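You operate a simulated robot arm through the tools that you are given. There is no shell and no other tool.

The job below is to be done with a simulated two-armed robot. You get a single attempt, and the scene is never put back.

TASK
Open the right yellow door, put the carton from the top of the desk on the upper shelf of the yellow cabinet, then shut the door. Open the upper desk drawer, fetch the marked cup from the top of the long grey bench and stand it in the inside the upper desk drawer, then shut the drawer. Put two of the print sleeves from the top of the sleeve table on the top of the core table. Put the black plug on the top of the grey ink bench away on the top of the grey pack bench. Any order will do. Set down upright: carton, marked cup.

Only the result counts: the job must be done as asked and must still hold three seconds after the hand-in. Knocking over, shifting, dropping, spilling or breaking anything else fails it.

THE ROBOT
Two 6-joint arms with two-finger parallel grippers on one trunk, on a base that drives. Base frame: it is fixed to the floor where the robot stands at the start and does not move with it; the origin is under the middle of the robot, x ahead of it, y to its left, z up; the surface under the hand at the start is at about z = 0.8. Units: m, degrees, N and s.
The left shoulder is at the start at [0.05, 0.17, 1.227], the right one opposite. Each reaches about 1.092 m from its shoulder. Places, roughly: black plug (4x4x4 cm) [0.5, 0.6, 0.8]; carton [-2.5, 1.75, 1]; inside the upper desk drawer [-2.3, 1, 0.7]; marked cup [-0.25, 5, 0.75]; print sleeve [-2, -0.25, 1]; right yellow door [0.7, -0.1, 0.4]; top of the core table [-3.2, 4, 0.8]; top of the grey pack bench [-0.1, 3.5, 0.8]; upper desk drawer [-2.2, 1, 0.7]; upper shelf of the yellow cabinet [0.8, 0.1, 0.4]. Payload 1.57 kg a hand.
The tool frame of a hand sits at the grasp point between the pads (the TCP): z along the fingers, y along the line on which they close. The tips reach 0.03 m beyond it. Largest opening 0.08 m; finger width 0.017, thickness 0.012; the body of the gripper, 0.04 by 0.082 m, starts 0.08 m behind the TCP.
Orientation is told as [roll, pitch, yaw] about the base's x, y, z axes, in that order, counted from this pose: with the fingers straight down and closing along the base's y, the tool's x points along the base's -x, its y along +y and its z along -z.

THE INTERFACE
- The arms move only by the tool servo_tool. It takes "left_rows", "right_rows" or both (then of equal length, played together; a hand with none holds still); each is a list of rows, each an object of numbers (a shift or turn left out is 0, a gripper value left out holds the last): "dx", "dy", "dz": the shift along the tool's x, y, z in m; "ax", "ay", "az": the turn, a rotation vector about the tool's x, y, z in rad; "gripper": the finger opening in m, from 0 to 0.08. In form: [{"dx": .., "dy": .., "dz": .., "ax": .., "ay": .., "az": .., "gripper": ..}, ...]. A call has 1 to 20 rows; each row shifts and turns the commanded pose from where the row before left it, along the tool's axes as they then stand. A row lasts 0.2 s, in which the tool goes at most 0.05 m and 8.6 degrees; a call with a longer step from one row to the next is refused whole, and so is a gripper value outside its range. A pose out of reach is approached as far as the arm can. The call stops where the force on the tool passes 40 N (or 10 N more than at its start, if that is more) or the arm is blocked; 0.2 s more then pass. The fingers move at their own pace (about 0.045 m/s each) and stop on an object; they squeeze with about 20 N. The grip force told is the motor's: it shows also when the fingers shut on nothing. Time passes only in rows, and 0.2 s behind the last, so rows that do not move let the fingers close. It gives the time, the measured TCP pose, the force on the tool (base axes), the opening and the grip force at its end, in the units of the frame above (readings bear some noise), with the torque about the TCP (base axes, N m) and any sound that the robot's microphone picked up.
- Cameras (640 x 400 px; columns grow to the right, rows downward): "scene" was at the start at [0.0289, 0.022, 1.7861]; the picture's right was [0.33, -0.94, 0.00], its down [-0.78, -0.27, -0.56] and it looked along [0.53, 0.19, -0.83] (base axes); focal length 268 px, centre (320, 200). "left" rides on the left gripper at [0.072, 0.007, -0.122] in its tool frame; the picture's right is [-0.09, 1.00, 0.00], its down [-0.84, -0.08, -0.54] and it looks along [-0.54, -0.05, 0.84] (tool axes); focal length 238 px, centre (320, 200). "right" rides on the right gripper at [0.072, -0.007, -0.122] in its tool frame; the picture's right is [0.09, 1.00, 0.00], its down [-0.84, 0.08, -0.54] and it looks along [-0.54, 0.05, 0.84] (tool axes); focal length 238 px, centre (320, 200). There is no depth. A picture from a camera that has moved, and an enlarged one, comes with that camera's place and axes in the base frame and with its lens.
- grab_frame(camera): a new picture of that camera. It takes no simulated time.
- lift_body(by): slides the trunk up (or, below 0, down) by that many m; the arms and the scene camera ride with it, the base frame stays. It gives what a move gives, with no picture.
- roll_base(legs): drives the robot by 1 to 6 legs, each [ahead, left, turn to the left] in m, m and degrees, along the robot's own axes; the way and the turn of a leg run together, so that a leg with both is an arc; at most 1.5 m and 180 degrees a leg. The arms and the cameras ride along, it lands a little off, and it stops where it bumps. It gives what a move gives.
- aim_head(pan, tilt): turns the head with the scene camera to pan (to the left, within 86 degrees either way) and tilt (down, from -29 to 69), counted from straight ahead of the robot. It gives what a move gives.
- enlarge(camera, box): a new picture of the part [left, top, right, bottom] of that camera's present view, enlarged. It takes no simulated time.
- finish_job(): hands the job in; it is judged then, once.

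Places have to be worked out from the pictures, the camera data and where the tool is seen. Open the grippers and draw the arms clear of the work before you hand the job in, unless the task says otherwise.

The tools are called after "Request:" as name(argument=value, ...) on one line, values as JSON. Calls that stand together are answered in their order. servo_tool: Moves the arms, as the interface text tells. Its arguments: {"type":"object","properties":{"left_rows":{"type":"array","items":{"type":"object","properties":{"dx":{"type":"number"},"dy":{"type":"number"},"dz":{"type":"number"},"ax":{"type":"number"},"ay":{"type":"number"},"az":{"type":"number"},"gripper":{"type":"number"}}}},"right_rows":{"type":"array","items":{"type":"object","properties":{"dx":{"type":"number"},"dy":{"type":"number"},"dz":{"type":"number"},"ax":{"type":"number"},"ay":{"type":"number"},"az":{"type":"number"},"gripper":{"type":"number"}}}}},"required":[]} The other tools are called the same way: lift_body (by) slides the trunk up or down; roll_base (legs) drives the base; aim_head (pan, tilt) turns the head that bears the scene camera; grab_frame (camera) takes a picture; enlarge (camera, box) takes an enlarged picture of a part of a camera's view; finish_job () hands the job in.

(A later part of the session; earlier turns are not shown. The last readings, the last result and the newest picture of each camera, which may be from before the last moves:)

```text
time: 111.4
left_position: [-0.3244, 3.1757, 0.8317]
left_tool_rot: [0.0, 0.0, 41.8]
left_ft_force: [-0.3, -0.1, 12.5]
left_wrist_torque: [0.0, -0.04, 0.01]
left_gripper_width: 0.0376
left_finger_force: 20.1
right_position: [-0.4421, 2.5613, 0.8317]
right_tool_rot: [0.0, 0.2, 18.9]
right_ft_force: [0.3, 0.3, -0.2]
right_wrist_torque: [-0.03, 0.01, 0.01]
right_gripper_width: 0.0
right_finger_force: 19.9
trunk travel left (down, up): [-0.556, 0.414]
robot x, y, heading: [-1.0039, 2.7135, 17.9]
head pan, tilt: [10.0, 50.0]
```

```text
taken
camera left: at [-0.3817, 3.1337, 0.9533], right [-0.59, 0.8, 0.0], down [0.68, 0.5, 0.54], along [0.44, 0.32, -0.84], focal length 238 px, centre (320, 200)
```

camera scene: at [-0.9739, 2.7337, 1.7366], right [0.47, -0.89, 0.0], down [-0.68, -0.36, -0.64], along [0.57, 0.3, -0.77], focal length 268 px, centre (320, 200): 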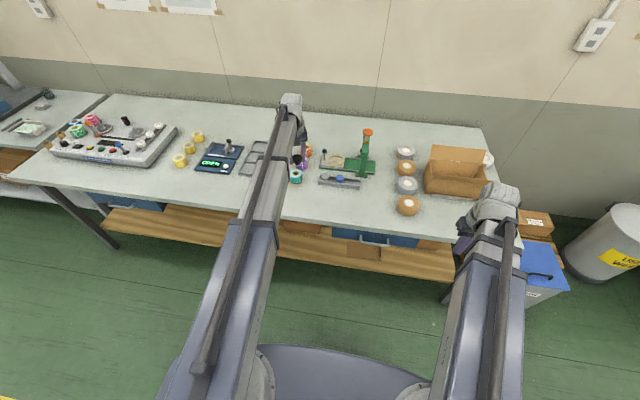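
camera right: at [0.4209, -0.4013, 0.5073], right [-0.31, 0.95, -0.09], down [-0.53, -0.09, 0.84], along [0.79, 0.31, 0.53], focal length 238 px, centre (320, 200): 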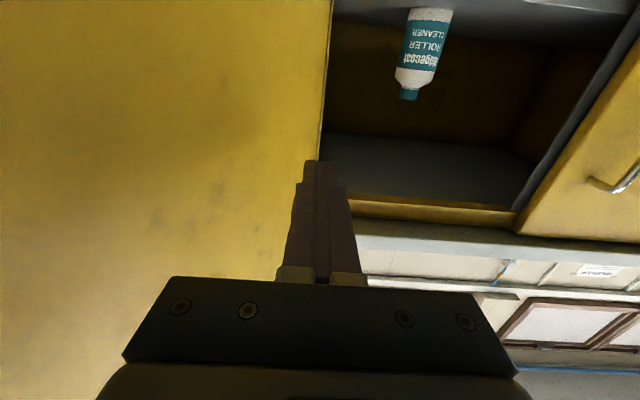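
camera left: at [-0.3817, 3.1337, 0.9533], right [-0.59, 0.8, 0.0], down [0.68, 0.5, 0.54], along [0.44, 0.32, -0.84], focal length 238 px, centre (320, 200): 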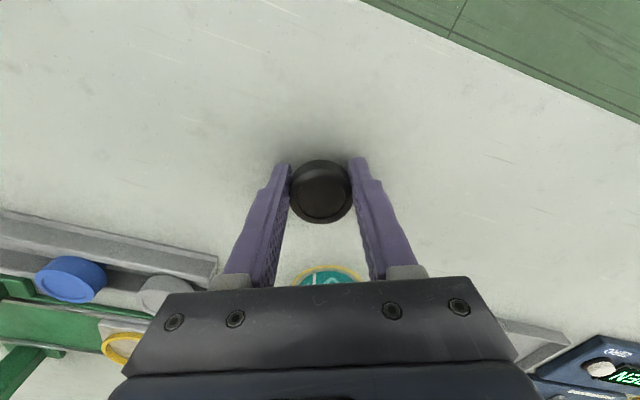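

Contact at about 13 N: the plug stands on the bench. I'll open the fingers and raise the trunk.

Request:
servo_tool(left_rows=[{"gripper": 0.075}, {}, {}, {}])

Request:
lift_body(by=0.25)

Request:
grab_frame(camera="left")

```text
time: 112.4
left_position: [-0.3233, 3.1766, 0.8312]
left_tool_rot: [0.1, 0.0, 41.7]
left_ft_force: [0.3, -0.3, -0.3]
left_wrist_torque: [0.03, -0.02, 0.02]
left_gripper_width: 0.0751
left_finger_force: 0.1
right_position: [-0.4424, 2.5617, 0.8309]
right_tool_rot: [-0.1, 0.3, 18.9]
right_ft_force: [1.0, 0.5, -0.1]
right_wrist_torque: [-0.02, 0.02, 0.02]
right_gripper_width: 0.0
right_finger_force: 20.1
trunk travel left (down, up): [-0.556, 0.414]
robot x, y, heading: [-1.009, 2.7111, 17.9]
head pan, tilt: [10.0, 50.0]
```

```text
time: 115.0
left_position: [-0.3227, 3.1773, 1.0801]
left_tool_rot: [0.0, 0.0, 41.7]
left_ft_force: [-1.0, 0.0, 0.1]
left_wrist_torque: [0.01, 0.0, -0.01]
left_gripper_width: 0.0748
left_finger_force: 0.1
right_position: [-0.4418, 2.5619, 1.0812]
right_tool_rot: [0.1, 0.3, 18.8]
right_ft_force: [0.4, 0.7, -0.1]
right_wrist_torque: [0.03, -0.03, 0.01]
right_gripper_width: 0.0001
right_finger_force: 20.1
trunk travel left (down, up): [-0.806, 0.164]
robot x, y, heading: [-1.0048, 2.7106, 17.6]
head pan, tilt: [10.0, 50.0]
```

```text
taken
camera left: at [-0.3808, 3.1343, 1.2024], right [-0.59, 0.8, 0.0], down [0.68, 0.5, 0.54], along [0.44, 0.32, -0.84], focal length 238 px, centre (320, 200)
```

left: 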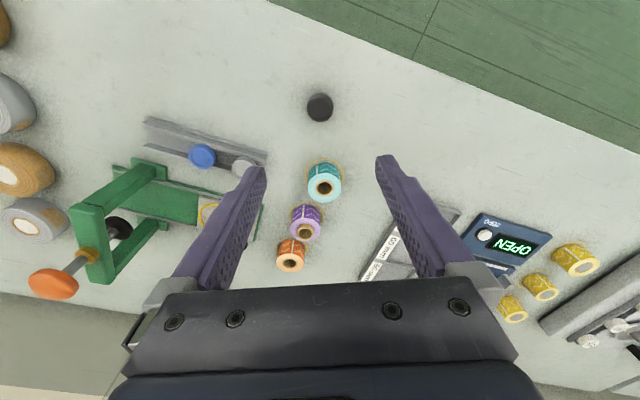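

The plug is standing on the pack bench. I'll draw the left hand back off the bench and drive left toward the long grey bench for the cup.

Request:
servo_tool(left_rows=[{"dx": 0.0344, "dy": 0.0311}, {"dx": 0.0344, "dy": 0.0311}, {"dx": 0.0344, "dy": 0.0311}, {"dx": 0.0344, "dy": 0.0311}, {"dx": 0.0344, "dy": 0.0311}, {"dx": 0.0344, "dy": 0.0311}, {"dx": 0.0344, "dy": 0.0311}, {"dx": 0.0344, "dy": 0.0311}, {}])

Request:
roll_base(legs=[[-0.15, 1.3, 0]])

Request:
aim_head(pan=20, tilt=35)

Request:
grab_frame(camera="scene")

Request:
aim_head(pan=80, tilt=25)

Request:
grab_frame(camera="scene")

```text
time: 117.0
left_position: [-0.6939, 3.1795, 1.0805]
left_tool_rot: [0.0, 0.0, 41.7]
left_ft_force: [-0.7, 0.3, 0.6]
left_wrist_torque: [-0.02, 0.02, -0.06]
left_gripper_width: 0.0752
left_finger_force: 0.1
right_position: [-0.4426, 2.5618, 1.0805]
right_tool_rot: [0.0, 0.3, 18.9]
right_ft_force: [0.8, 0.3, -0.2]
right_wrist_torque: [0.02, 0.02, 0.01]
right_gripper_width: 0.0
right_finger_force: 20.0
trunk travel left (down, up): [-0.806, 0.164]
robot x, y, heading: [-1.0054, 2.7104, 17.7]
head pan, tilt: [10.0, 50.0]
```

```text
time: 123.5
left_position: [-1.2324, 4.3701, 1.0809]
left_tool_rot: [0.0, 0.0, 41.7]
left_ft_force: [0.2, -0.1, -0.7]
left_wrist_torque: [0.0, -0.02, 0.0]
left_gripper_width: 0.0749
left_finger_force: 0.0
right_position: [-0.9815, 3.7503, 1.0825]
right_tool_rot: [-0.1, 0.3, 19.1]
right_ft_force: [0.4, 0.2, -0.4]
right_wrist_torque: [0.02, 0.01, 0.04]
right_gripper_width: 0.0
right_finger_force: 20.1
trunk travel left (down, up): [-0.806, 0.164]
robot x, y, heading: [-1.5441, 3.8999, 17.7]
head pan, tilt: [10.0, 50.0]
```

```text
time: 124.3
left_position: [-1.2325, 4.3691, 1.0811]
left_tool_rot: [0.0, 0.0, 41.8]
left_ft_force: [-1.1, 0.6, -0.9]
left_wrist_torque: [0.0, -0.03, -0.03]
left_gripper_width: 0.0749
left_finger_force: 0.1
right_position: [-0.9804, 3.7517, 1.0812]
right_tool_rot: [0.0, 0.4, 18.9]
right_ft_force: [0.4, 0.3, -0.1]
right_wrist_torque: [-0.01, 0.01, 0.01]
right_gripper_width: 0.0
right_finger_force: 20.5
trunk travel left (down, up): [-0.806, 0.164]
robot x, y, heading: [-1.5437, 3.905, 17.6]
head pan, tilt: [20.0, 35.0]
```

```text
taken
camera scene: at [-1.5107, 3.9414, 1.7793], right [0.61, -0.79, 0.0], down [-0.45, -0.35, -0.82], along [0.65, 0.5, -0.57], focal length 268 px, centre (320, 200)
```

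scene: 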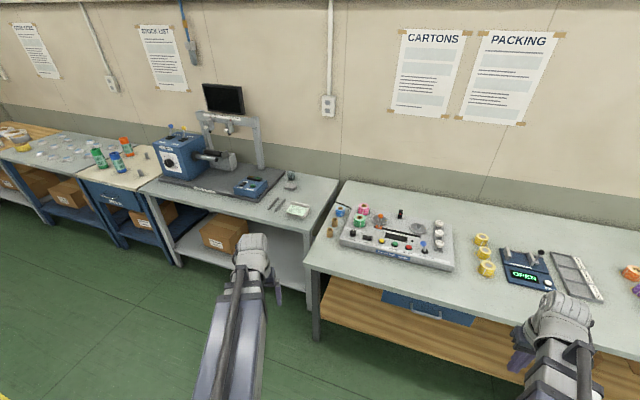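

```text
time: 125.6
left_position: [-1.2332, 4.3696, 1.0815]
left_tool_rot: [0.0, 0.0, 41.7]
left_ft_force: [0.9, 0.2, -0.4]
left_wrist_torque: [0.0, -0.03, -0.01]
left_gripper_width: 0.075
left_finger_force: 0.0
right_position: [-0.9809, 3.7516, 1.0806]
right_tool_rot: [0.0, 0.2, 18.9]
right_ft_force: [-0.7, 1.2, 0.0]
right_wrist_torque: [0.0, 0.02, 0.02]
right_gripper_width: 0.0
right_finger_force: 19.7
trunk travel left (down, up): [-0.806, 0.164]
robot x, y, heading: [-1.5418, 3.9012, 17.9]
head pan, tilt: [80.0, 25.0]
```

```text
taken
camera scene: at [-1.5926, 3.9789, 1.7951], right [0.99, 0.13, 0.0], down [0.06, -0.42, -0.91], along [-0.12, 0.9, -0.42], focal length 268 px, centre (320, 200)
```

scene: 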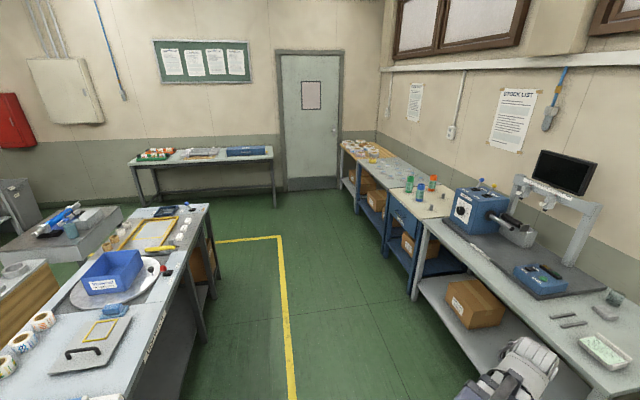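

A small cup is visible at the near end of the long bench. I'll zoom in on it.

Request:
enlarge(camera="scene", box=[520, 260, 640, 335])

Request:
aim_head(pan=30, tilt=35)

Request:
enlarge(camera="scene", box=[260, 140, 460, 265])

```text
5.33 times, centred on (580, 298) of scene
camera zoom: at [-1.5926, 3.9789, 1.7951], right [0.99, 0.13, 0.0], down [0.06, -0.42, -0.91], along [-0.12, 0.9, -0.42], focal length 1428 px, centre (-1067, -320)
```

zoom: 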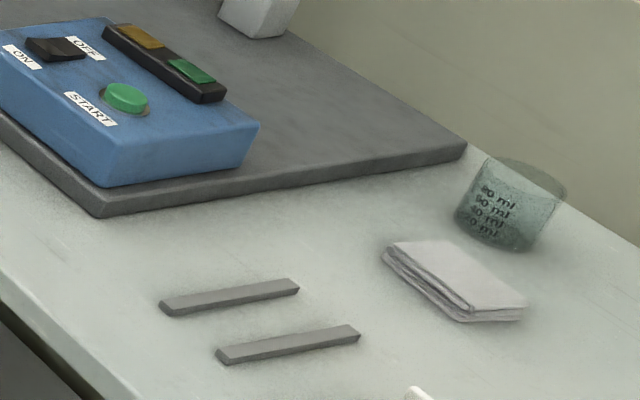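

```text
time: 126.8
left_position: [-1.2323, 4.37, 1.0804]
left_tool_rot: [0.0, 0.1, 41.6]
left_ft_force: [0.6, -0.7, 0.3]
left_wrist_torque: [-0.02, 0.01, 0.02]
left_gripper_width: 0.0753
left_finger_force: 0.2
right_position: [-0.9799, 3.7505, 1.0806]
right_tool_rot: [0.0, 0.2, 18.9]
right_ft_force: [0.0, -0.3, -0.9]
right_wrist_torque: [-0.04, -0.01, 0.0]
right_gripper_width: 0.0
right_finger_force: 19.9
trunk travel left (down, up): [-0.806, 0.164]
robot x, y, heading: [-1.5403, 3.8983, 17.6]
head pan, tilt: [30.0, 35.0]
```

```text
3.20 times, centred on (360, 202) of scene
camera zoom: at [-1.5211, 3.9527, 1.7793], right [0.74, -0.67, 0.0], down [-0.39, -0.42, -0.82], along [0.55, 0.61, -0.57], focal length 857 px, centre (192, 192)
```

zoom: 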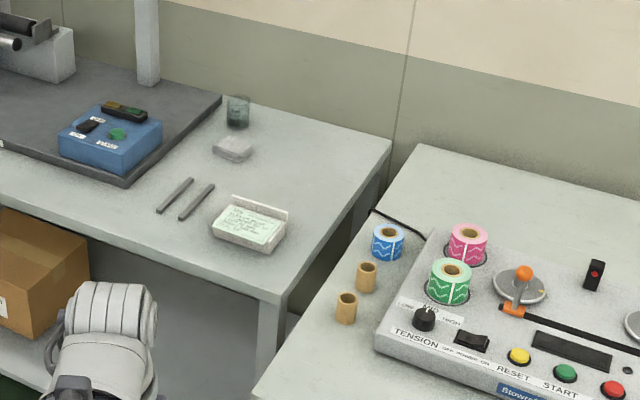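

The marked cup (transparent, with ml marks) stands near (-0.27, 5.17) at the back of the long bench, whose front edge is at u≈0.85. I'll drive alongside and look again from straight in front.

Request:
roll_base(legs=[[0.0, 0.93, 0]])

Request:
aim_head(pan=-5, tilt=40)

Request:
grab_frame(camera="scene")

```text
time: 131.6
left_position: [-1.5149, 5.2511, 1.0815]
left_tool_rot: [0.0, -0.1, 42.0]
left_ft_force: [-0.4, 0.0, -0.4]
left_wrist_torque: [-0.05, -0.03, -0.01]
left_gripper_width: 0.0749
left_finger_force: 0.1
right_position: [-1.2636, 4.6343, 1.0819]
right_tool_rot: [-0.1, 0.2, 19.0]
right_ft_force: [0.1, 0.4, 0.4]
right_wrist_torque: [0.02, 0.05, 0.01]
right_gripper_width: 0.0
right_finger_force: 20.1
trunk travel left (down, up): [-0.806, 0.164]
robot x, y, heading: [-1.8262, 4.7838, 17.7]
head pan, tilt: [30.0, 35.0]
```

```text
time: 132.6
left_position: [-1.5157, 5.2515, 1.081]
left_tool_rot: [0.1, 0.1, 41.9]
left_ft_force: [-0.1, 0.5, -1.0]
left_wrist_torque: [0.03, -0.02, -0.03]
left_gripper_width: 0.075
left_finger_force: 0.1
right_position: [-1.2626, 4.6329, 1.08]
right_tool_rot: [0.0, 0.4, 19.0]
right_ft_force: [1.0, 0.7, -0.2]
right_wrist_torque: [0.02, 0.0, 0.0]
right_gripper_width: 0.0
right_finger_force: 20.5
trunk travel left (down, up): [-0.806, 0.164]
robot x, y, heading: [-1.8268, 4.7812, 17.9]
head pan, tilt: [-5.0, 40.0]
```

```text
taken
camera scene: at [-1.7801, 4.7879, 1.7718], right [0.22, -0.97, 0.0], down [-0.63, -0.14, -0.77], along [0.75, 0.17, -0.64], focal length 268 px, centre (320, 200)
```

scene: 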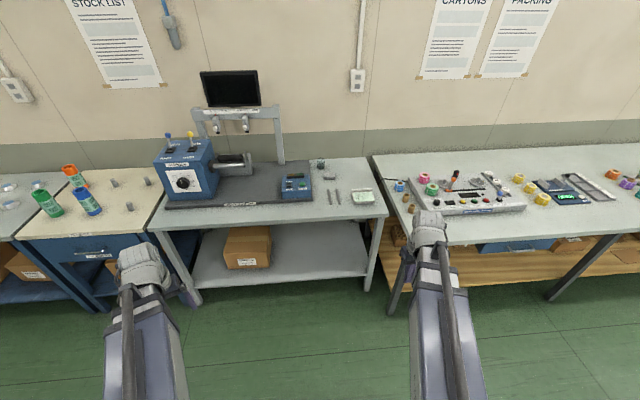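

I'll zoom in on the cup and bench edge from here to get better positions.

Request:
enlarge(camera="scene", box=[270, 140, 400, 221])

```text
4.92 times, centred on (335, 180) of scene
camera zoom: at [-1.7801, 4.7879, 1.7718], right [0.22, -0.97, 0.0], down [-0.63, -0.14, -0.77], along [0.75, 0.17, -0.64], focal length 1318 px, centre (246, 296)
```

zoom: 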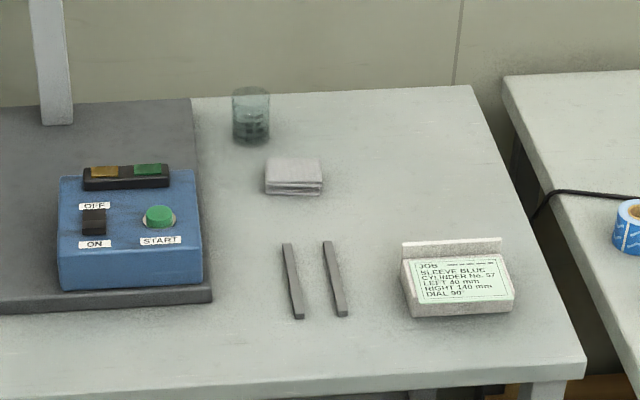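

Triangulated: the cup is near u 1.262, v 4.953 (x -0.34, y 5.10) on a surface at z≈0.8, bench front at u 0.785. I'll swing the left hand out to the side first so it stays off the bench when I drive in.

Request:
servo_tool(left_rows=[{"dx": -0.003, "dy": 0.0442}, {"dx": -0.003, "dy": 0.0442}, {"dx": -0.003, "dy": 0.0442}, {"dx": -0.003, "dy": 0.0442}, {"dx": -0.003, "dy": 0.0442}, {"dx": -0.003, "dy": 0.0442}, {"dx": 0.0367, "dy": 0.02}, {"dx": 0.0367, "dy": 0.02}, {"dx": 0.0367, "dy": 0.02}, {"dx": 0.0367, "dy": 0.02}, {"dx": 0.0367, "dy": 0.02}, {"dx": 0.0367, "dy": 0.02}, {}], right_rows=[{"gripper": 0.08}, {}, {}, {}, {}, {}, {}, {}, {}, {}, {}, {}, {}])

```text
time: 135.4
left_position: [-1.9219, 5.4034, 1.0807]
left_tool_rot: [0.0, 0.1, 41.8]
left_ft_force: [-0.2, -0.2, -0.2]
left_wrist_torque: [0.0, 0.04, 0.01]
left_gripper_width: 0.075
left_finger_force: 0.1
right_position: [-1.2625, 4.6343, 1.0812]
right_tool_rot: [0.0, 0.4, 19.0]
right_ft_force: [0.3, -0.2, -0.3]
right_wrist_torque: [0.02, -0.03, -0.01]
right_gripper_width: 0.08
right_finger_force: 0.0
trunk travel left (down, up): [-0.806, 0.164]
robot x, y, heading: [-1.8273, 4.7869, 17.6]
head pan, tilt: [-5.0, 40.0]
```

The left hand is at my side. I'll drive straight toward the bench by 0.64 m.

Request:
roll_base(legs=[[0.4, -0.02, 0], [0.24, 0, 0]])

Request:
grab_frame(camera="right")

Request:
grab_frame(camera="scene")

```text
time: 139.3
left_position: [-1.3109, 5.5817, 1.0808]
left_tool_rot: [0.0, 0.1, 42.1]
left_ft_force: [0.3, -0.7, -0.5]
left_wrist_torque: [-0.01, 0.03, 0.0]
left_gripper_width: 0.0752
left_finger_force: 0.1
right_position: [-0.6486, 4.814, 1.0802]
right_tool_rot: [0.0, 0.3, 19.2]
right_ft_force: [-0.4, -0.2, -0.7]
right_wrist_torque: [-0.02, 0.0, 0.0]
right_gripper_width: 0.0797
right_finger_force: 0.0
trunk travel left (down, up): [-0.806, 0.164]
robot x, y, heading: [-1.2124, 4.9596, 18.3]
head pan, tilt: [-5.0, 40.0]
```

```text
taken
camera right: at [-0.712, 4.7838, 1.2027], right [-0.41, 0.91, 0.0], down [0.77, 0.35, 0.54], along [0.49, 0.22, -0.84], focal length 238 px, centre (320, 200)
```

right: 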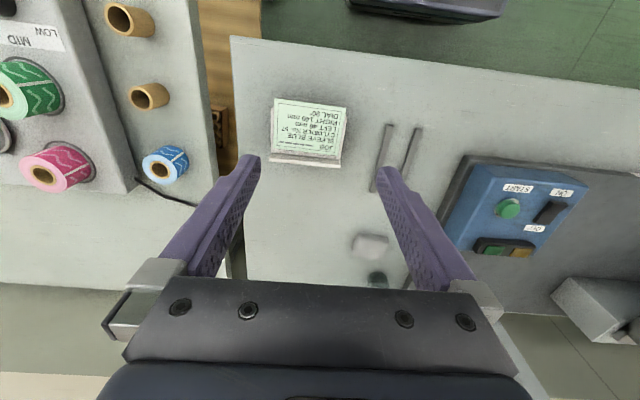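

```text
taken
camera scene: at [-1.165, 4.9665, 1.7717], right [0.23, -0.97, 0.0], down [-0.63, -0.15, -0.77], along [0.75, 0.17, -0.64], focal length 268 px, centre (320, 200)
```

scene: 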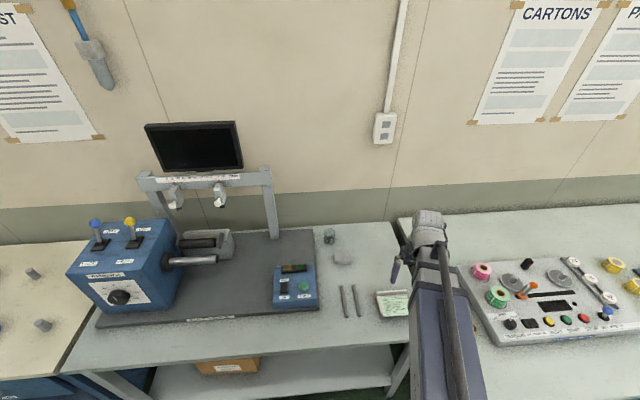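

The refined cup position is about (-0.326, 5.115). I'll bring the right hand over it at the present height and check with its camera.

Request:
servo_tool(right_rows=[{"dx": -0.0404, "dy": 0.0178}, {"dx": -0.0404, "dy": 0.0178}, {"dx": -0.0404, "dy": 0.0178}, {"dx": -0.0404, "dy": 0.0178}, {"dx": -0.0404, "dy": 0.0178}, {"dx": -0.0404, "dy": 0.0178}, {"dx": -0.0404, "dy": 0.0178}, {"dx": -0.0404, "dy": 0.0178}, {"dx": -0.0404, "dy": 0.0178}, {"dx": -0.0404, "dy": 0.0178}, {}])

Request:
grab_frame(camera="right")

```text
time: 141.7
left_position: [-1.3106, 5.5811, 1.0806]
left_tool_rot: [0.0, 0.0, 42.1]
left_ft_force: [-0.6, -0.6, 0.3]
left_wrist_torque: [0.01, -0.04, -0.03]
left_gripper_width: 0.0751
left_finger_force: 0.1
right_position: [-0.3273, 5.1143, 1.0818]
right_tool_rot: [0.0, 0.3, 19.3]
right_ft_force: [0.1, -0.9, 0.2]
right_wrist_torque: [0.02, -0.01, -0.01]
right_gripper_width: 0.08
right_finger_force: 0.1
trunk travel left (down, up): [-0.806, 0.164]
robot x, y, heading: [-1.2128, 4.959, 17.9]
head pan, tilt: [-5.0, 40.0]
```

```text
taken
camera right: at [-0.3915, 5.0841, 1.2035], right [-0.41, 0.91, 0.0], down [0.77, 0.35, 0.54], along [0.49, 0.22, -0.84], focal length 238 px, centre (320, 200)
```

right: 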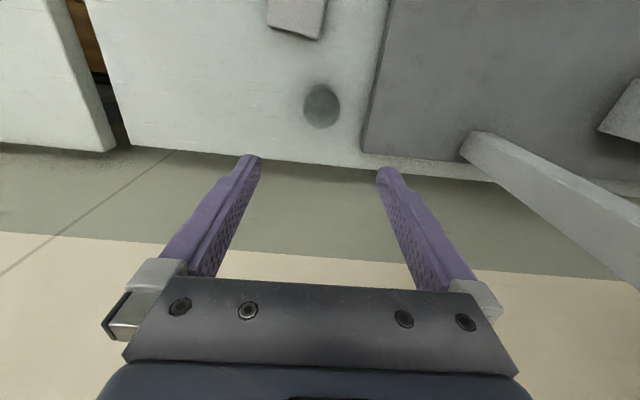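

The cup is centred under the hand to within a few mm. I'll lower 0.19 m and check once more.

Request:
lift_body(by=-0.19)

Request:
grab_frame(camera="right")

Request:
grab_frame(camera="scene")

```text
time: 143.8
left_position: [-1.3097, 5.5819, 0.8908]
left_tool_rot: [0.0, 0.0, 42.1]
left_ft_force: [-0.6, -0.4, 0.1]
left_wrist_torque: [0.01, 0.02, 0.01]
left_gripper_width: 0.0752
left_finger_force: 0.0
right_position: [-0.3272, 5.1144, 0.8914]
right_tool_rot: [-0.1, 0.3, 19.2]
right_ft_force: [0.4, -0.2, -0.2]
right_wrist_torque: [-0.02, -0.02, -0.03]
right_gripper_width: 0.0799
right_finger_force: 0.2
trunk travel left (down, up): [-0.616, 0.354]
robot x, y, heading: [-1.2124, 4.9615, 17.9]
head pan, tilt: [-5.0, 40.0]
```

```text
taken
camera right: at [-0.3911, 5.0841, 1.0132], right [-0.41, 0.91, 0.0], down [0.77, 0.35, 0.54], along [0.49, 0.22, -0.84], focal length 238 px, centre (320, 200)
```

right: 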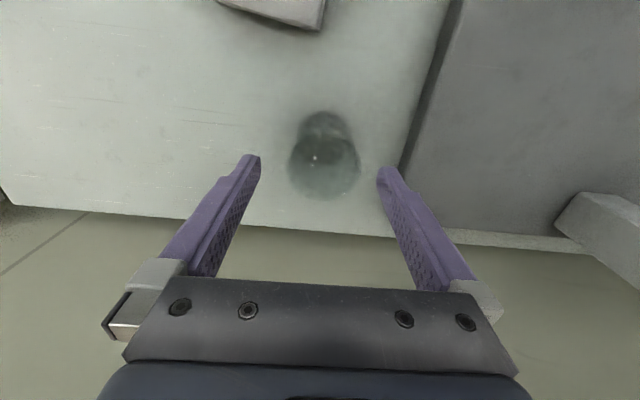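

```text
taken
camera scene: at [-1.1669, 4.9659, 1.5818], right [0.23, -0.97, 0.0], down [-0.63, -0.14, -0.77], along [0.75, 0.17, -0.64], focal length 268 px, centre (320, 200)
```

scene: 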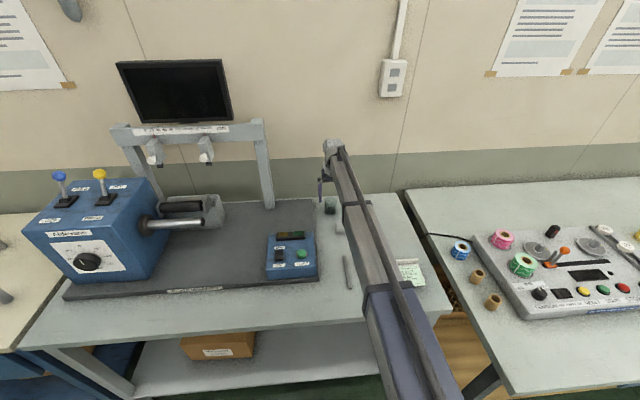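

The rim sits centrally between the fingers. I'll lower the last 5 cm and grip.

Request:
lift_body(by=-0.048)

Request:
servo_tool(right_rows=[{"gripper": 0.03}, {}, {}, {}, {}])

Request:
grab_frame(camera="right")

```text
time: 144.7
left_position: [-1.3118, 5.5815, 0.843]
left_tool_rot: [0.0, 0.0, 42.1]
left_ft_force: [-0.3, -0.4, 1.1]
left_wrist_torque: [0.01, 0.04, 0.0]
left_gripper_width: 0.075
left_finger_force: 0.0
right_position: [-0.3269, 5.1138, 0.8434]
right_tool_rot: [0.0, 0.1, 19.1]
right_ft_force: [-0.3, -0.5, -0.5]
right_wrist_torque: [-0.01, -0.01, 0.01]
right_gripper_width: 0.0799
right_finger_force: 0.1
trunk travel left (down, up): [-0.568, 0.402]
robot x, y, heading: [-1.2148, 4.9654, 17.9]
head pan, tilt: [-5.0, 40.0]
```

```text
time: 145.9
left_position: [-1.3114, 5.5816, 0.8428]
left_tool_rot: [0.1, 0.0, 42.1]
left_ft_force: [-1.2, 0.3, -0.2]
left_wrist_torque: [-0.02, 0.0, 0.02]
left_gripper_width: 0.0751
left_finger_force: 0.1
right_position: [-0.3278, 5.1138, 0.8428]
right_tool_rot: [0.0, 0.3, 19.2]
right_ft_force: [0.0, 0.5, 0.6]
right_wrist_torque: [0.01, -0.03, -0.03]
right_gripper_width: 0.0494
right_finger_force: 20.0
trunk travel left (down, up): [-0.568, 0.402]
robot x, y, heading: [-1.2152, 4.9631, 17.7]
head pan, tilt: [-5.0, 40.0]
```

```text
taken
camera right: at [-0.3911, 5.0841, 0.9652], right [-0.41, 0.91, 0.0], down [0.77, 0.35, 0.54], along [0.49, 0.22, -0.84], focal length 238 px, centre (320, 200)
```

right: 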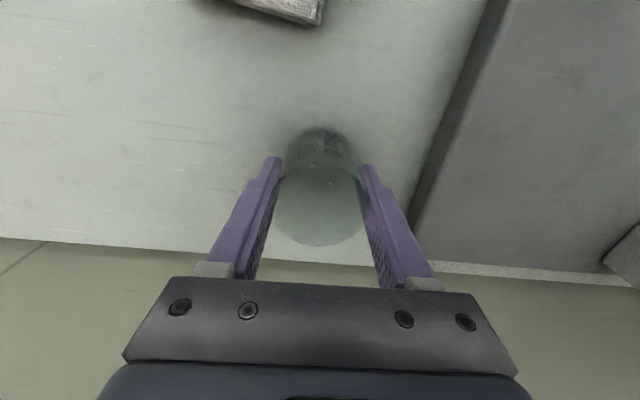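

The cup is gripped at 49 mm. I'll lift it and draw the arm back over the bench front.

Request:
lift_body(by=0.24)

Request:
servo_tool(right_rows=[{"dx": 0.0404, "dy": -0.0178}, {"dx": 0.0404, "dy": -0.0178}, {"dx": 0.0404, "dy": -0.0178}, {"dx": 0.0404, "dy": -0.0178}, {"dx": 0.0404, "dy": -0.0178}, {"dx": 0.0404, "dy": -0.0178}, {"dx": 0.0404, "dy": -0.0178}, {"dx": 0.0404, "dy": -0.0178}, {"dx": 0.0404, "dy": -0.0178}, {"dx": 0.0404, "dy": -0.0178}, {}])

Request:
grab_frame(camera="right")

Request:
aim_head(pan=86, tilt=30)

Request:
grab_frame(camera="scene")

```text
time: 148.4
left_position: [-1.311, 5.5811, 1.0844]
left_tool_rot: [0.1, 0.1, 42.1]
left_ft_force: [0.5, -0.2, 0.4]
left_wrist_torque: [-0.02, 0.0, -0.01]
left_gripper_width: 0.075
left_finger_force: 0.1
right_position: [-0.3272, 5.1133, 1.0829]
right_tool_rot: [0.0, 0.3, 19.2]
right_ft_force: [0.1, -0.3, -0.3]
right_wrist_torque: [0.01, 0.01, 0.0]
right_gripper_width: 0.0492
right_finger_force: 19.9
trunk travel left (down, up): [-0.808, 0.162]
robot x, y, heading: [-1.2095, 4.9591, 17.9]
head pan, tilt: [-5.0, 40.0]
```

```text
time: 150.8
left_position: [-1.3105, 5.5818, 1.0822]
left_tool_rot: [0.0, 0.2, 42.1]
left_ft_force: [0.2, 0.5, -0.2]
left_wrist_torque: [0.0, 0.07, 0.0]
left_gripper_width: 0.0751
left_finger_force: 0.0
right_position: [-0.65, 4.8148, 1.0824]
right_tool_rot: [0.0, 0.3, 19.2]
right_ft_force: [-0.5, -0.6, -0.4]
right_wrist_torque: [0.0, -0.01, 0.01]
right_gripper_width: 0.0492
right_finger_force: 20.1
trunk travel left (down, up): [-0.808, 0.162]
robot x, y, heading: [-1.2153, 4.9597, 18.2]
head pan, tilt: [-5.0, 40.0]
```

```text
taken
camera right: at [-0.7134, 4.7838, 1.205], right [-0.41, 0.91, 0.0], down [0.77, 0.35, 0.54], along [0.49, 0.22, -0.84], focal length 238 px, centre (320, 200)
```

right: 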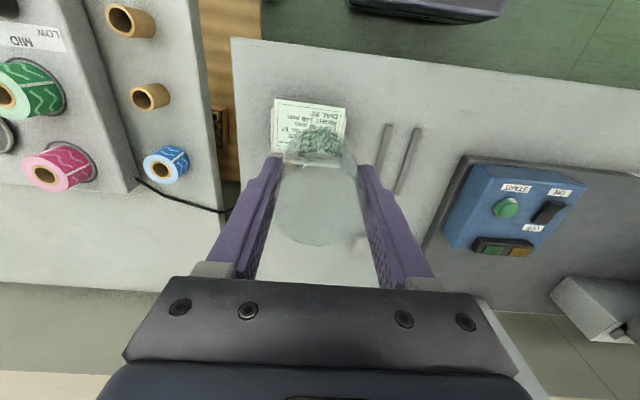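

```text
time: 152.4
left_position: [-1.3111, 5.5808, 1.0817]
left_tool_rot: [0.0, -0.1, 42.2]
left_ft_force: [0.1, 0.0, -0.8]
left_wrist_torque: [0.0, 0.0, 0.01]
left_gripper_width: 0.0748
left_finger_force: 0.0
right_position: [-0.6493, 4.8137, 1.0826]
right_tool_rot: [-0.1, 0.4, 19.2]
right_ft_force: [-0.6, 0.1, -0.1]
right_wrist_torque: [0.03, -0.01, 0.01]
right_gripper_width: 0.0493
right_finger_force: 20.5
trunk travel left (down, up): [-0.808, 0.162]
robot x, y, heading: [-1.214, 4.9624, 18.1]
head pan, tilt: [85.9, 30.0]
```

```text
taken
camera scene: at [-1.2715, 5.0345, 1.7891], right [0.97, 0.24, 0.0], down [0.12, -0.49, -0.87], along [-0.21, 0.84, -0.5], focal length 268 px, centre (320, 200)
```

scene: 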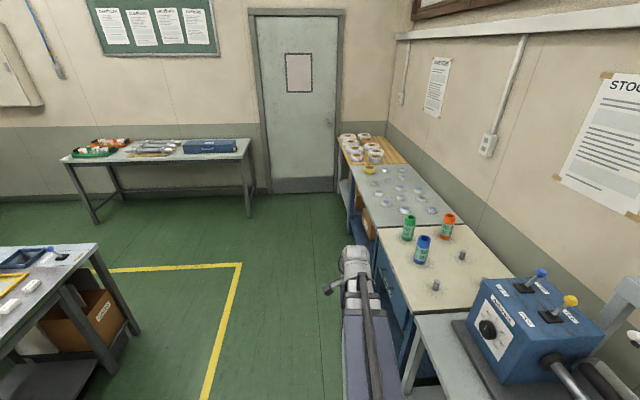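

I have the cup. I'll back out from the bench and turn to face the other side of the room to survey the core table and the desk.

Request:
roll_base(legs=[[-0.65, 0, 0], [0, 0, 90]])

Request:
aim_head(pan=60, tilt=25)

Request:
grab_frame(camera="scene")

Request:
aim_head(pan=85, tilt=25)

Request:
grab_frame(camera="scene")

```text
time: 159.8
left_position: [-2.4471, 4.6621, 1.083]
left_tool_rot: [0.0, 0.0, 132.1]
left_ft_force: [0.0, -0.8, -0.4]
left_wrist_torque: [-0.02, -0.02, -0.01]
left_gripper_width: 0.0749
left_finger_force: 0.1
right_position: [-1.6799, 5.3229, 1.0829]
right_tool_rot: [0.0, 0.3, 109.3]
right_ft_force: [0.7, 0.0, -0.2]
right_wrist_torque: [-0.01, 0.01, 0.03]
right_gripper_width: 0.0488
right_finger_force: 20.3
trunk travel left (down, up): [-0.808, 0.162]
robot x, y, heading: [-1.8272, 4.7611, 108.2]
head pan, tilt: [85.9, 30.0]
```

```text
time: 160.7
left_position: [-2.4468, 4.661, 1.0832]
left_tool_rot: [0.1, 0.0, 132.1]
left_ft_force: [-0.6, 0.1, 0.0]
left_wrist_torque: [0.0, 0.01, -0.01]
left_gripper_width: 0.075
left_finger_force: 0.0
right_position: [-1.6794, 5.3237, 1.0828]
right_tool_rot: [0.0, 0.3, 109.3]
right_ft_force: [1.1, 0.0, -0.2]
right_wrist_torque: [-0.02, 0.02, 0.0]
right_gripper_width: 0.0488
right_finger_force: 20.3
trunk travel left (down, up): [-0.808, 0.162]
robot x, y, heading: [-1.8245, 4.7592, 108.1]
head pan, tilt: [60.0, 25.0]
```

```text
taken
camera scene: at [-1.9023, 4.7396, 1.7971], right [0.21, 0.98, 0.0], down [0.41, -0.09, -0.91], along [-0.89, 0.19, -0.42], focal length 268 px, centre (320, 200)
```

scene: 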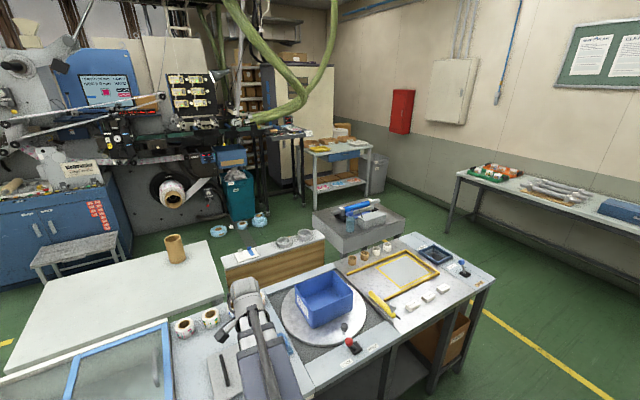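

```text
time: 161.6
left_position: [-2.4474, 4.6614, 1.0829]
left_tool_rot: [-0.1, 0.1, 132.2]
left_ft_force: [0.0, -0.5, 0.2]
left_wrist_torque: [-0.01, -0.01, -0.01]
left_gripper_width: 0.0752
left_finger_force: 0.1
right_position: [-1.6802, 5.3229, 1.0822]
right_tool_rot: [0.0, 0.2, 109.2]
right_ft_force: [-0.4, 0.6, -0.2]
right_wrist_torque: [0.01, 0.02, -0.02]
right_gripper_width: 0.049
right_finger_force: 20.1
trunk travel left (down, up): [-0.808, 0.162]
robot x, y, heading: [-1.8252, 4.7634, 108.2]
head pan, tilt: [85.0, 25.0]
```

```text
taken
camera scene: at [-1.9019, 4.6999, 1.7971], right [-0.23, 0.97, 0.0], down [0.41, 0.1, -0.91], along [-0.88, -0.2, -0.42], focal length 268 px, centre (320, 200)
```

scene: 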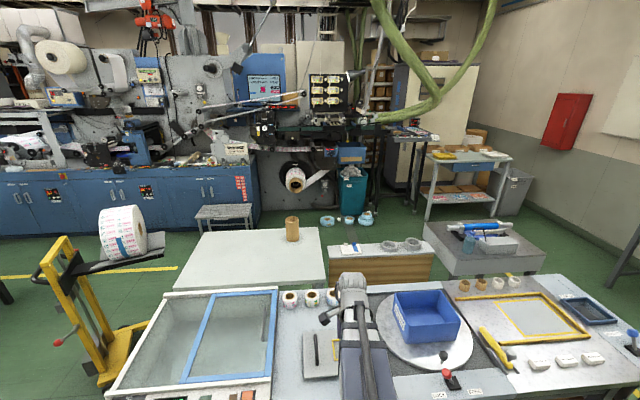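

The core table with one brown core on it is at about (-3.1, 4.0), behind the glass-topped unit. I'll turn to face that side, slide along the aisle toward the desk, and survey there.

Request:
roll_base(legs=[[0, 0, 90], [0, 1.2, 0], [0, 1.0, 0]])

Request:
aim_head(pan=30, tilt=25)

Request:
grab_frame(camera="scene")

Request:
aim_head(pan=-30, tilt=25)

Request:
grab_frame(camera="scene")

```text
time: 176.4
left_position: [-1.0131, 2.0366, 1.082]
left_tool_rot: [-0.1, 0.1, -137.5]
left_ft_force: [-1.0, -0.6, 0.3]
left_wrist_torque: [0.01, 0.01, 0.02]
left_gripper_width: 0.0748
left_finger_force: 0.0
right_position: [-1.68, 2.7996, 1.0825]
right_tool_rot: [-0.1, 0.3, -160.4]
right_ft_force: [-0.2, 0.3, 0.1]
right_wrist_torque: [0.0, -0.01, 0.0]
right_gripper_width: 0.0486
right_finger_force: 19.3
trunk travel left (down, up): [-0.808, 0.162]
robot x, y, heading: [-1.1154, 2.6562, -161.3]
head pan, tilt: [85.0, 25.0]
```

```text
time: 177.7
left_position: [-1.014, 2.0377, 1.0836]
left_tool_rot: [0.0, 0.0, -137.5]
left_ft_force: [-0.4, 0.0, 0.4]
left_wrist_torque: [-0.02, 0.03, -0.01]
left_gripper_width: 0.075
left_finger_force: 0.0
right_position: [-1.6808, 2.7991, 1.0823]
right_tool_rot: [0.0, 0.3, -160.3]
right_ft_force: [0.1, 0.3, 0.0]
right_wrist_torque: [-0.01, 0.04, 0.0]
right_gripper_width: 0.0486
right_finger_force: 19.8
trunk travel left (down, up): [-0.808, 0.162]
robot x, y, heading: [-1.1155, 2.6553, -161.5]
head pan, tilt: [30.0, 25.0]
```

```text
taken
camera scene: at [-1.1371, 2.5992, 1.7971], right [-0.75, 0.66, 0.0], down [0.28, 0.32, -0.91], along [-0.6, -0.68, -0.42], focal length 268 px, centre (320, 200)
```

scene: 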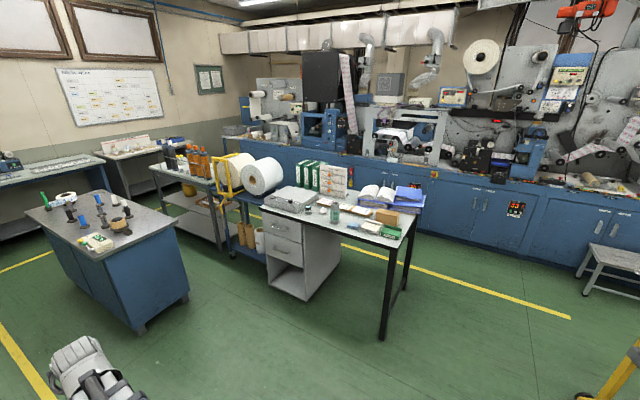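

```text
time: 178.9
left_position: [-1.0134, 2.0366, 1.0833]
left_tool_rot: [-0.1, 0.0, -137.5]
left_ft_force: [-0.3, 0.1, -0.3]
left_wrist_torque: [-0.03, -0.02, -0.01]
left_gripper_width: 0.0752
left_finger_force: 0.1
right_position: [-1.6806, 2.7994, 1.0826]
right_tool_rot: [0.0, 0.3, -160.4]
right_ft_force: [0.6, 0.6, -0.3]
right_wrist_torque: [0.0, -0.01, -0.02]
right_gripper_width: 0.0486
right_finger_force: 19.6
trunk travel left (down, up): [-0.808, 0.162]
robot x, y, heading: [-1.1172, 2.6576, -161.4]
head pan, tilt: [-30.0, 25.0]
```

```text
taken
camera scene: at [-1.1664, 2.6865, 1.7971], right [0.2, 0.98, 0.0], down [0.41, -0.08, -0.91], along [-0.89, 0.18, -0.42], focal length 268 px, centre (320, 200)
```

scene: 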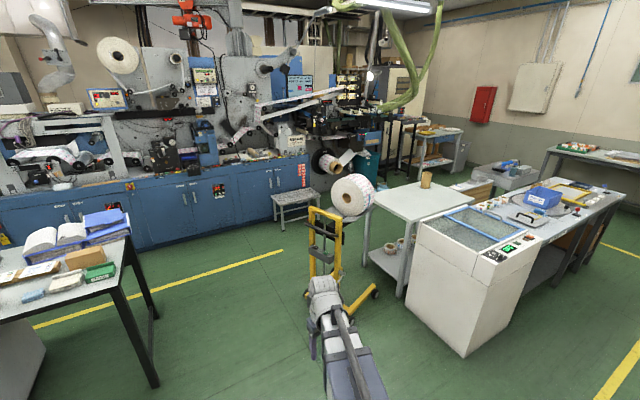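

The desk with its pedestal drawers and brown carton is ahead-left; the sleeve table should be beyond it, with orange cylinders. I'll zoom in on both.

Request:
aim_head(pan=30, tilt=25)

Request:
enlarge(camera="scene", box=[240, 160, 440, 285])

Request:
enlarge(camera="scene", box=[130, 120, 290, 220])

```text
time: 180.2
left_position: [-1.0125, 2.0371, 1.0831]
left_tool_rot: [0.0, 0.0, -137.4]
left_ft_force: [0.1, 0.2, -0.9]
left_wrist_torque: [-0.03, -0.02, 0.04]
left_gripper_width: 0.075
left_finger_force: 0.1
right_position: [-1.6809, 2.7995, 1.083]
right_tool_rot: [0.1, 0.4, -160.4]
right_ft_force: [-0.5, 0.3, -0.5]
right_wrist_torque: [0.0, -0.03, 0.04]
right_gripper_width: 0.0487
right_finger_force: 19.9
trunk travel left (down, up): [-0.808, 0.162]
robot x, y, heading: [-1.1143, 2.6557, -161.6]
head pan, tilt: [30.0, 25.0]
```

```text
3.20 times, centred on (340, 222) of scene
camera zoom: at [-1.1373, 2.5993, 1.7971], right [-0.75, 0.66, 0.0], down [0.28, 0.32, -0.91], along [-0.6, -0.68, -0.42], focal length 857 px, centre (256, 128)
```

zoom: 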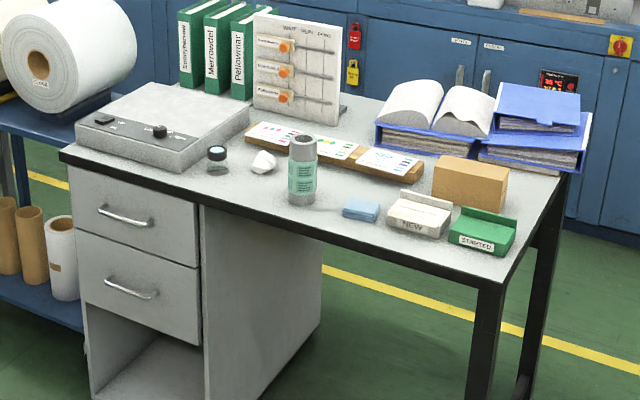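

```text
4.00 times, centred on (210, 170) of scene
camera zoom: at [-1.1373, 2.5993, 1.7971], right [-0.75, 0.66, 0.0], down [0.28, 0.32, -0.91], along [-0.6, -0.68, -0.42], focal length 1071 px, centre (760, 320)
```

zoom: 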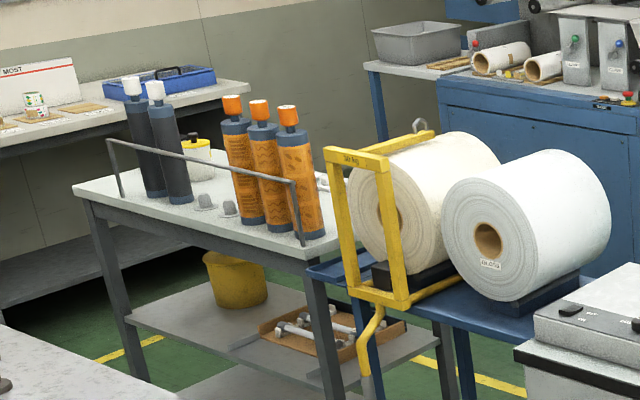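

The desk front is at about u -1.76 facing me, its pedestal drawers at v 1.40 to 1.80, and the carton is behind two trays at the other end. I'll drive up to face the drawers and look closer.

Request:
roll_base(legs=[[0.25, 0.56, -0.5], [0.245, 0.56, 0]])

Request:
aim_head(pan=0, tilt=40)

Request:
grab_frame(camera="scene")

Request:
enlarge(camera="scene", box=[290, 110, 450, 210])

```text
time: 186.8
left_position: [-1.1492, 0.8134, 1.0828]
left_tool_rot: [0.1, 0.2, -138.3]
left_ft_force: [-0.7, -0.2, -0.8]
left_wrist_torque: [0.01, 0.01, -0.02]
left_gripper_width: 0.0751
left_finger_force: 0.0
right_position: [-1.8043, 1.5855, 1.083]
right_tool_rot: [0.0, 0.3, -161.4]
right_ft_force: [-0.2, 0.1, 0.0]
right_wrist_torque: [0.04, 0.03, 0.0]
right_gripper_width: 0.0485
right_finger_force: 20.5
trunk travel left (down, up): [-0.808, 0.162]
robot x, y, heading: [-1.2418, 1.4367, -162.5]
head pan, tilt: [30.0, 25.0]
```

```text
time: 187.7
left_position: [-1.1489, 0.8126, 1.0826]
left_tool_rot: [0.0, 0.1, -138.4]
left_ft_force: [-1.0, 0.6, 0.3]
left_wrist_torque: [0.03, 0.05, -0.02]
left_gripper_width: 0.075
left_finger_force: 0.1
right_position: [-1.8041, 1.586, 1.0831]
right_tool_rot: [0.1, 0.4, -161.3]
right_ft_force: [-0.2, 0.3, 0.1]
right_wrist_torque: [-0.01, 0.01, -0.01]
right_gripper_width: 0.0483
right_finger_force: 19.9
trunk travel left (down, up): [-0.808, 0.162]
robot x, y, heading: [-1.2419, 1.4351, -162.7]
head pan, tilt: [0.0, 40.0]
```

```text
taken
camera scene: at [-1.2831, 1.4197, 1.7738], right [-0.3, 0.95, 0.0], down [0.61, 0.19, -0.77], along [-0.73, -0.23, -0.64], focal length 268 px, centre (320, 200)
```

scene: 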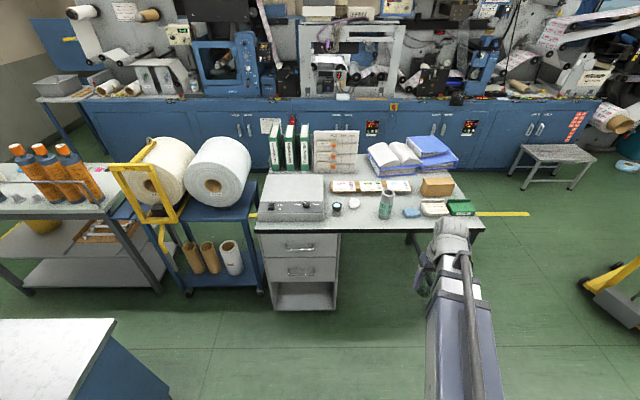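

```text
4.00 times, centred on (370, 160) of scene
camera zoom: at [-1.2831, 1.4197, 1.7738], right [-0.3, 0.95, 0.0], down [0.61, 0.19, -0.77], along [-0.73, -0.23, -0.64], focal length 1071 px, centre (120, 360)
```

zoom: 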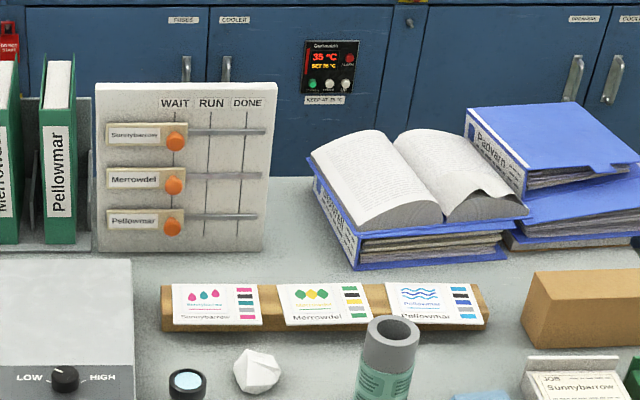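

I'm now squarely in front. Let me zoom in on the drawers and the carton.

Request:
enlarge(camera="scene", box=[245, 195, 405, 295])

Request:
enlarge(camera="scene", box=[370, 160, 498, 240])

```text
4.00 times, centred on (325, 245) of scene
camera zoom: at [-1.2831, 1.4197, 1.7738], right [-0.3, 0.95, 0.0], down [0.61, 0.19, -0.77], along [-0.73, -0.23, -0.64], focal length 1071 px, centre (300, 20)
```

zoom: 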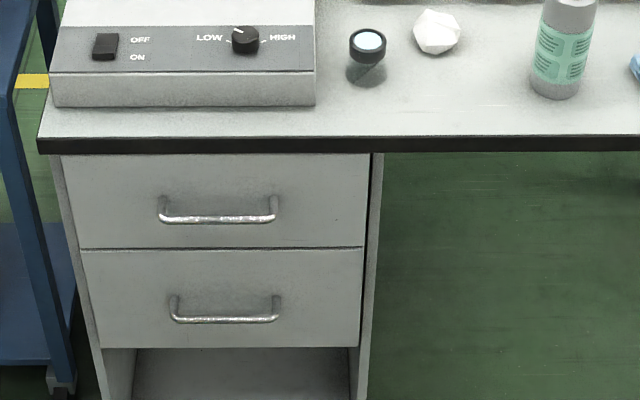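

```text
5.00 times, centred on (434, 200) of scene
camera zoom: at [-1.2831, 1.4197, 1.7738], right [-0.3, 0.95, 0.0], down [0.61, 0.19, -0.77], along [-0.73, -0.23, -0.64], focal length 1338 px, centre (-250, 200)
```

zoom: 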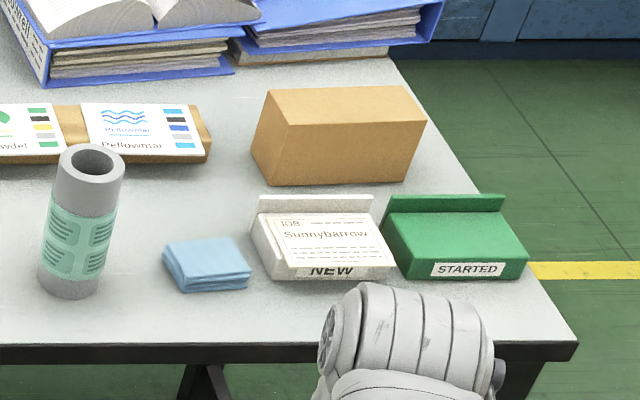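

The upper drawer handle is about 0.92 m ahead of the camera, 0.11 m left, z≈0.66. I'll bring the left hand forward, square its yaw, and tilt it horizontal, all at this height.

Request:
servo_tool(left_rows=[{"dx": -0.0367, "dy": -0.02}, {"dx": -0.0367, "dy": -0.02}, {"dx": -0.0367, "dy": -0.02}, {"dx": -0.0367, "dy": -0.02}, {"dx": -0.0367, "dy": -0.02}, {"dx": -0.0367, "dy": -0.02}, {"dx": 0.003, "dy": -0.0442}, {"dx": 0.003, "dy": -0.0442}, {"dx": 0.003, "dy": -0.0442}, {"dx": 0.003, "dy": -0.0442}, {"dx": 0.003, "dy": -0.0442}, {"dx": 0.003, "dy": -0.0442}, {"az": 0.14}, {"az": 0.14}, {"az": 0.14}, {}])

Request:
servo_tool(left_rows=[{"dx": -0.0314, "ay": -0.1428}, {"dx": -0.0314, "ay": -0.1428}, {"dx": -0.0314, "ay": -0.1428}, {"dx": -0.0314, "ay": -0.1428}, {"dx": -0.0314, "ay": -0.1428}, {"dx": -0.0314, "ay": -0.1428}, {"dx": -0.0314, "ay": -0.1428}, {"dx": -0.0314, "ay": -0.1428}, {"dx": -0.0314, "ay": -0.1428}, {"dx": -0.0314, "ay": -0.1428}, {"dx": -0.0314, "ay": -0.1428}, {}])

Request:
servo_tool(left_rows=[{"az": 0.1428}, {"az": 0.1428}, {"az": 0.1428}, {"az": 0.1428}, {"az": 0.1428}, {"az": 0.1428}, {"az": 0.1428}, {"az": 0.1428}, {"az": 0.1428}, {"az": 0.1428}, {"az": 0.1428}, {}])

Request:
grab_frame(camera="left")

```text
time: 191.1
left_position: [-1.5567, 0.9663, 1.0829]
left_tool_rot: [0.0, 0.0, -162.5]
left_ft_force: [0.3, -1.1, -0.1]
left_wrist_torque: [-0.03, -0.03, 0.0]
left_gripper_width: 0.075
left_finger_force: 0.1
right_position: [-1.8044, 1.5872, 1.0823]
right_tool_rot: [0.1, 0.3, -161.3]
right_ft_force: [0.8, 0.4, -0.4]
right_wrist_torque: [-0.01, 0.01, -0.01]
right_gripper_width: 0.0483
right_finger_force: 20.1
trunk travel left (down, up): [-0.808, 0.162]
robot x, y, heading: [-1.2431, 1.4371, -162.3]
head pan, tilt: [0.0, 40.0]
```

```text
time: 193.7
left_position: [-1.7795, 0.8963, 1.3017]
left_tool_rot: [1.3, -89.9, -163.7]
left_ft_force: [0.4, 0.0, 0.0]
left_wrist_torque: [-0.06, -0.02, 0.03]
left_gripper_width: 0.0748
left_finger_force: 0.0
left hand out of reach, approached as far as the arm can: row 2, 4, 6, 11
right_position: [-1.804, 1.5871, 1.0833]
right_tool_rot: [0.1, 0.2, -161.2]
right_ft_force: [0.7, 0.1, -0.3]
right_wrist_torque: [0.02, -0.03, 0.02]
right_gripper_width: 0.0482
right_finger_force: 19.8
trunk travel left (down, up): [-0.808, 0.162]
robot x, y, heading: [-1.2415, 1.4339, -162.7]
head pan, tilt: [0.0, 40.0]
```

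```text
time: 196.3
left_position: [-1.7842, 0.901, 1.2925]
left_tool_rot: [87.2, -1.0, 108.1]
left_ft_force: [0.0, 0.2, -0.4]
left_wrist_torque: [0.0, 0.02, 0.0]
left_gripper_width: 0.0749
left_finger_force: 0.1
left hand out of reach, approached as far as the arm can: row 11
right_position: [-1.8037, 1.5868, 1.0824]
right_tool_rot: [0.0, 0.4, -161.3]
right_ft_force: [-0.5, -0.1, 0.2]
right_wrist_torque: [0.01, -0.02, -0.01]
right_gripper_width: 0.0484
right_finger_force: 20.2
trunk travel left (down, up): [-0.808, 0.162]
robot x, y, heading: [-1.2416, 1.4385, -162.3]
head pan, tilt: [0.0, 40.0]
```

```text
taken
camera left: at [-1.6463, 0.8703, 1.3033], right [-0.07, 0.06, 1.0], down [0.26, 0.97, -0.04], along [-0.96, 0.25, -0.08], focal length 238 px, centre (320, 200)
```

left: 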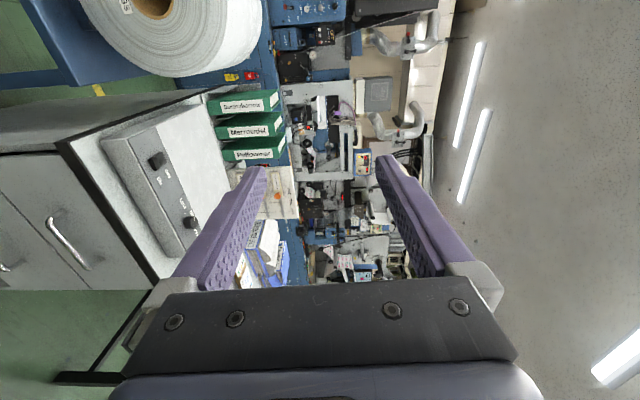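

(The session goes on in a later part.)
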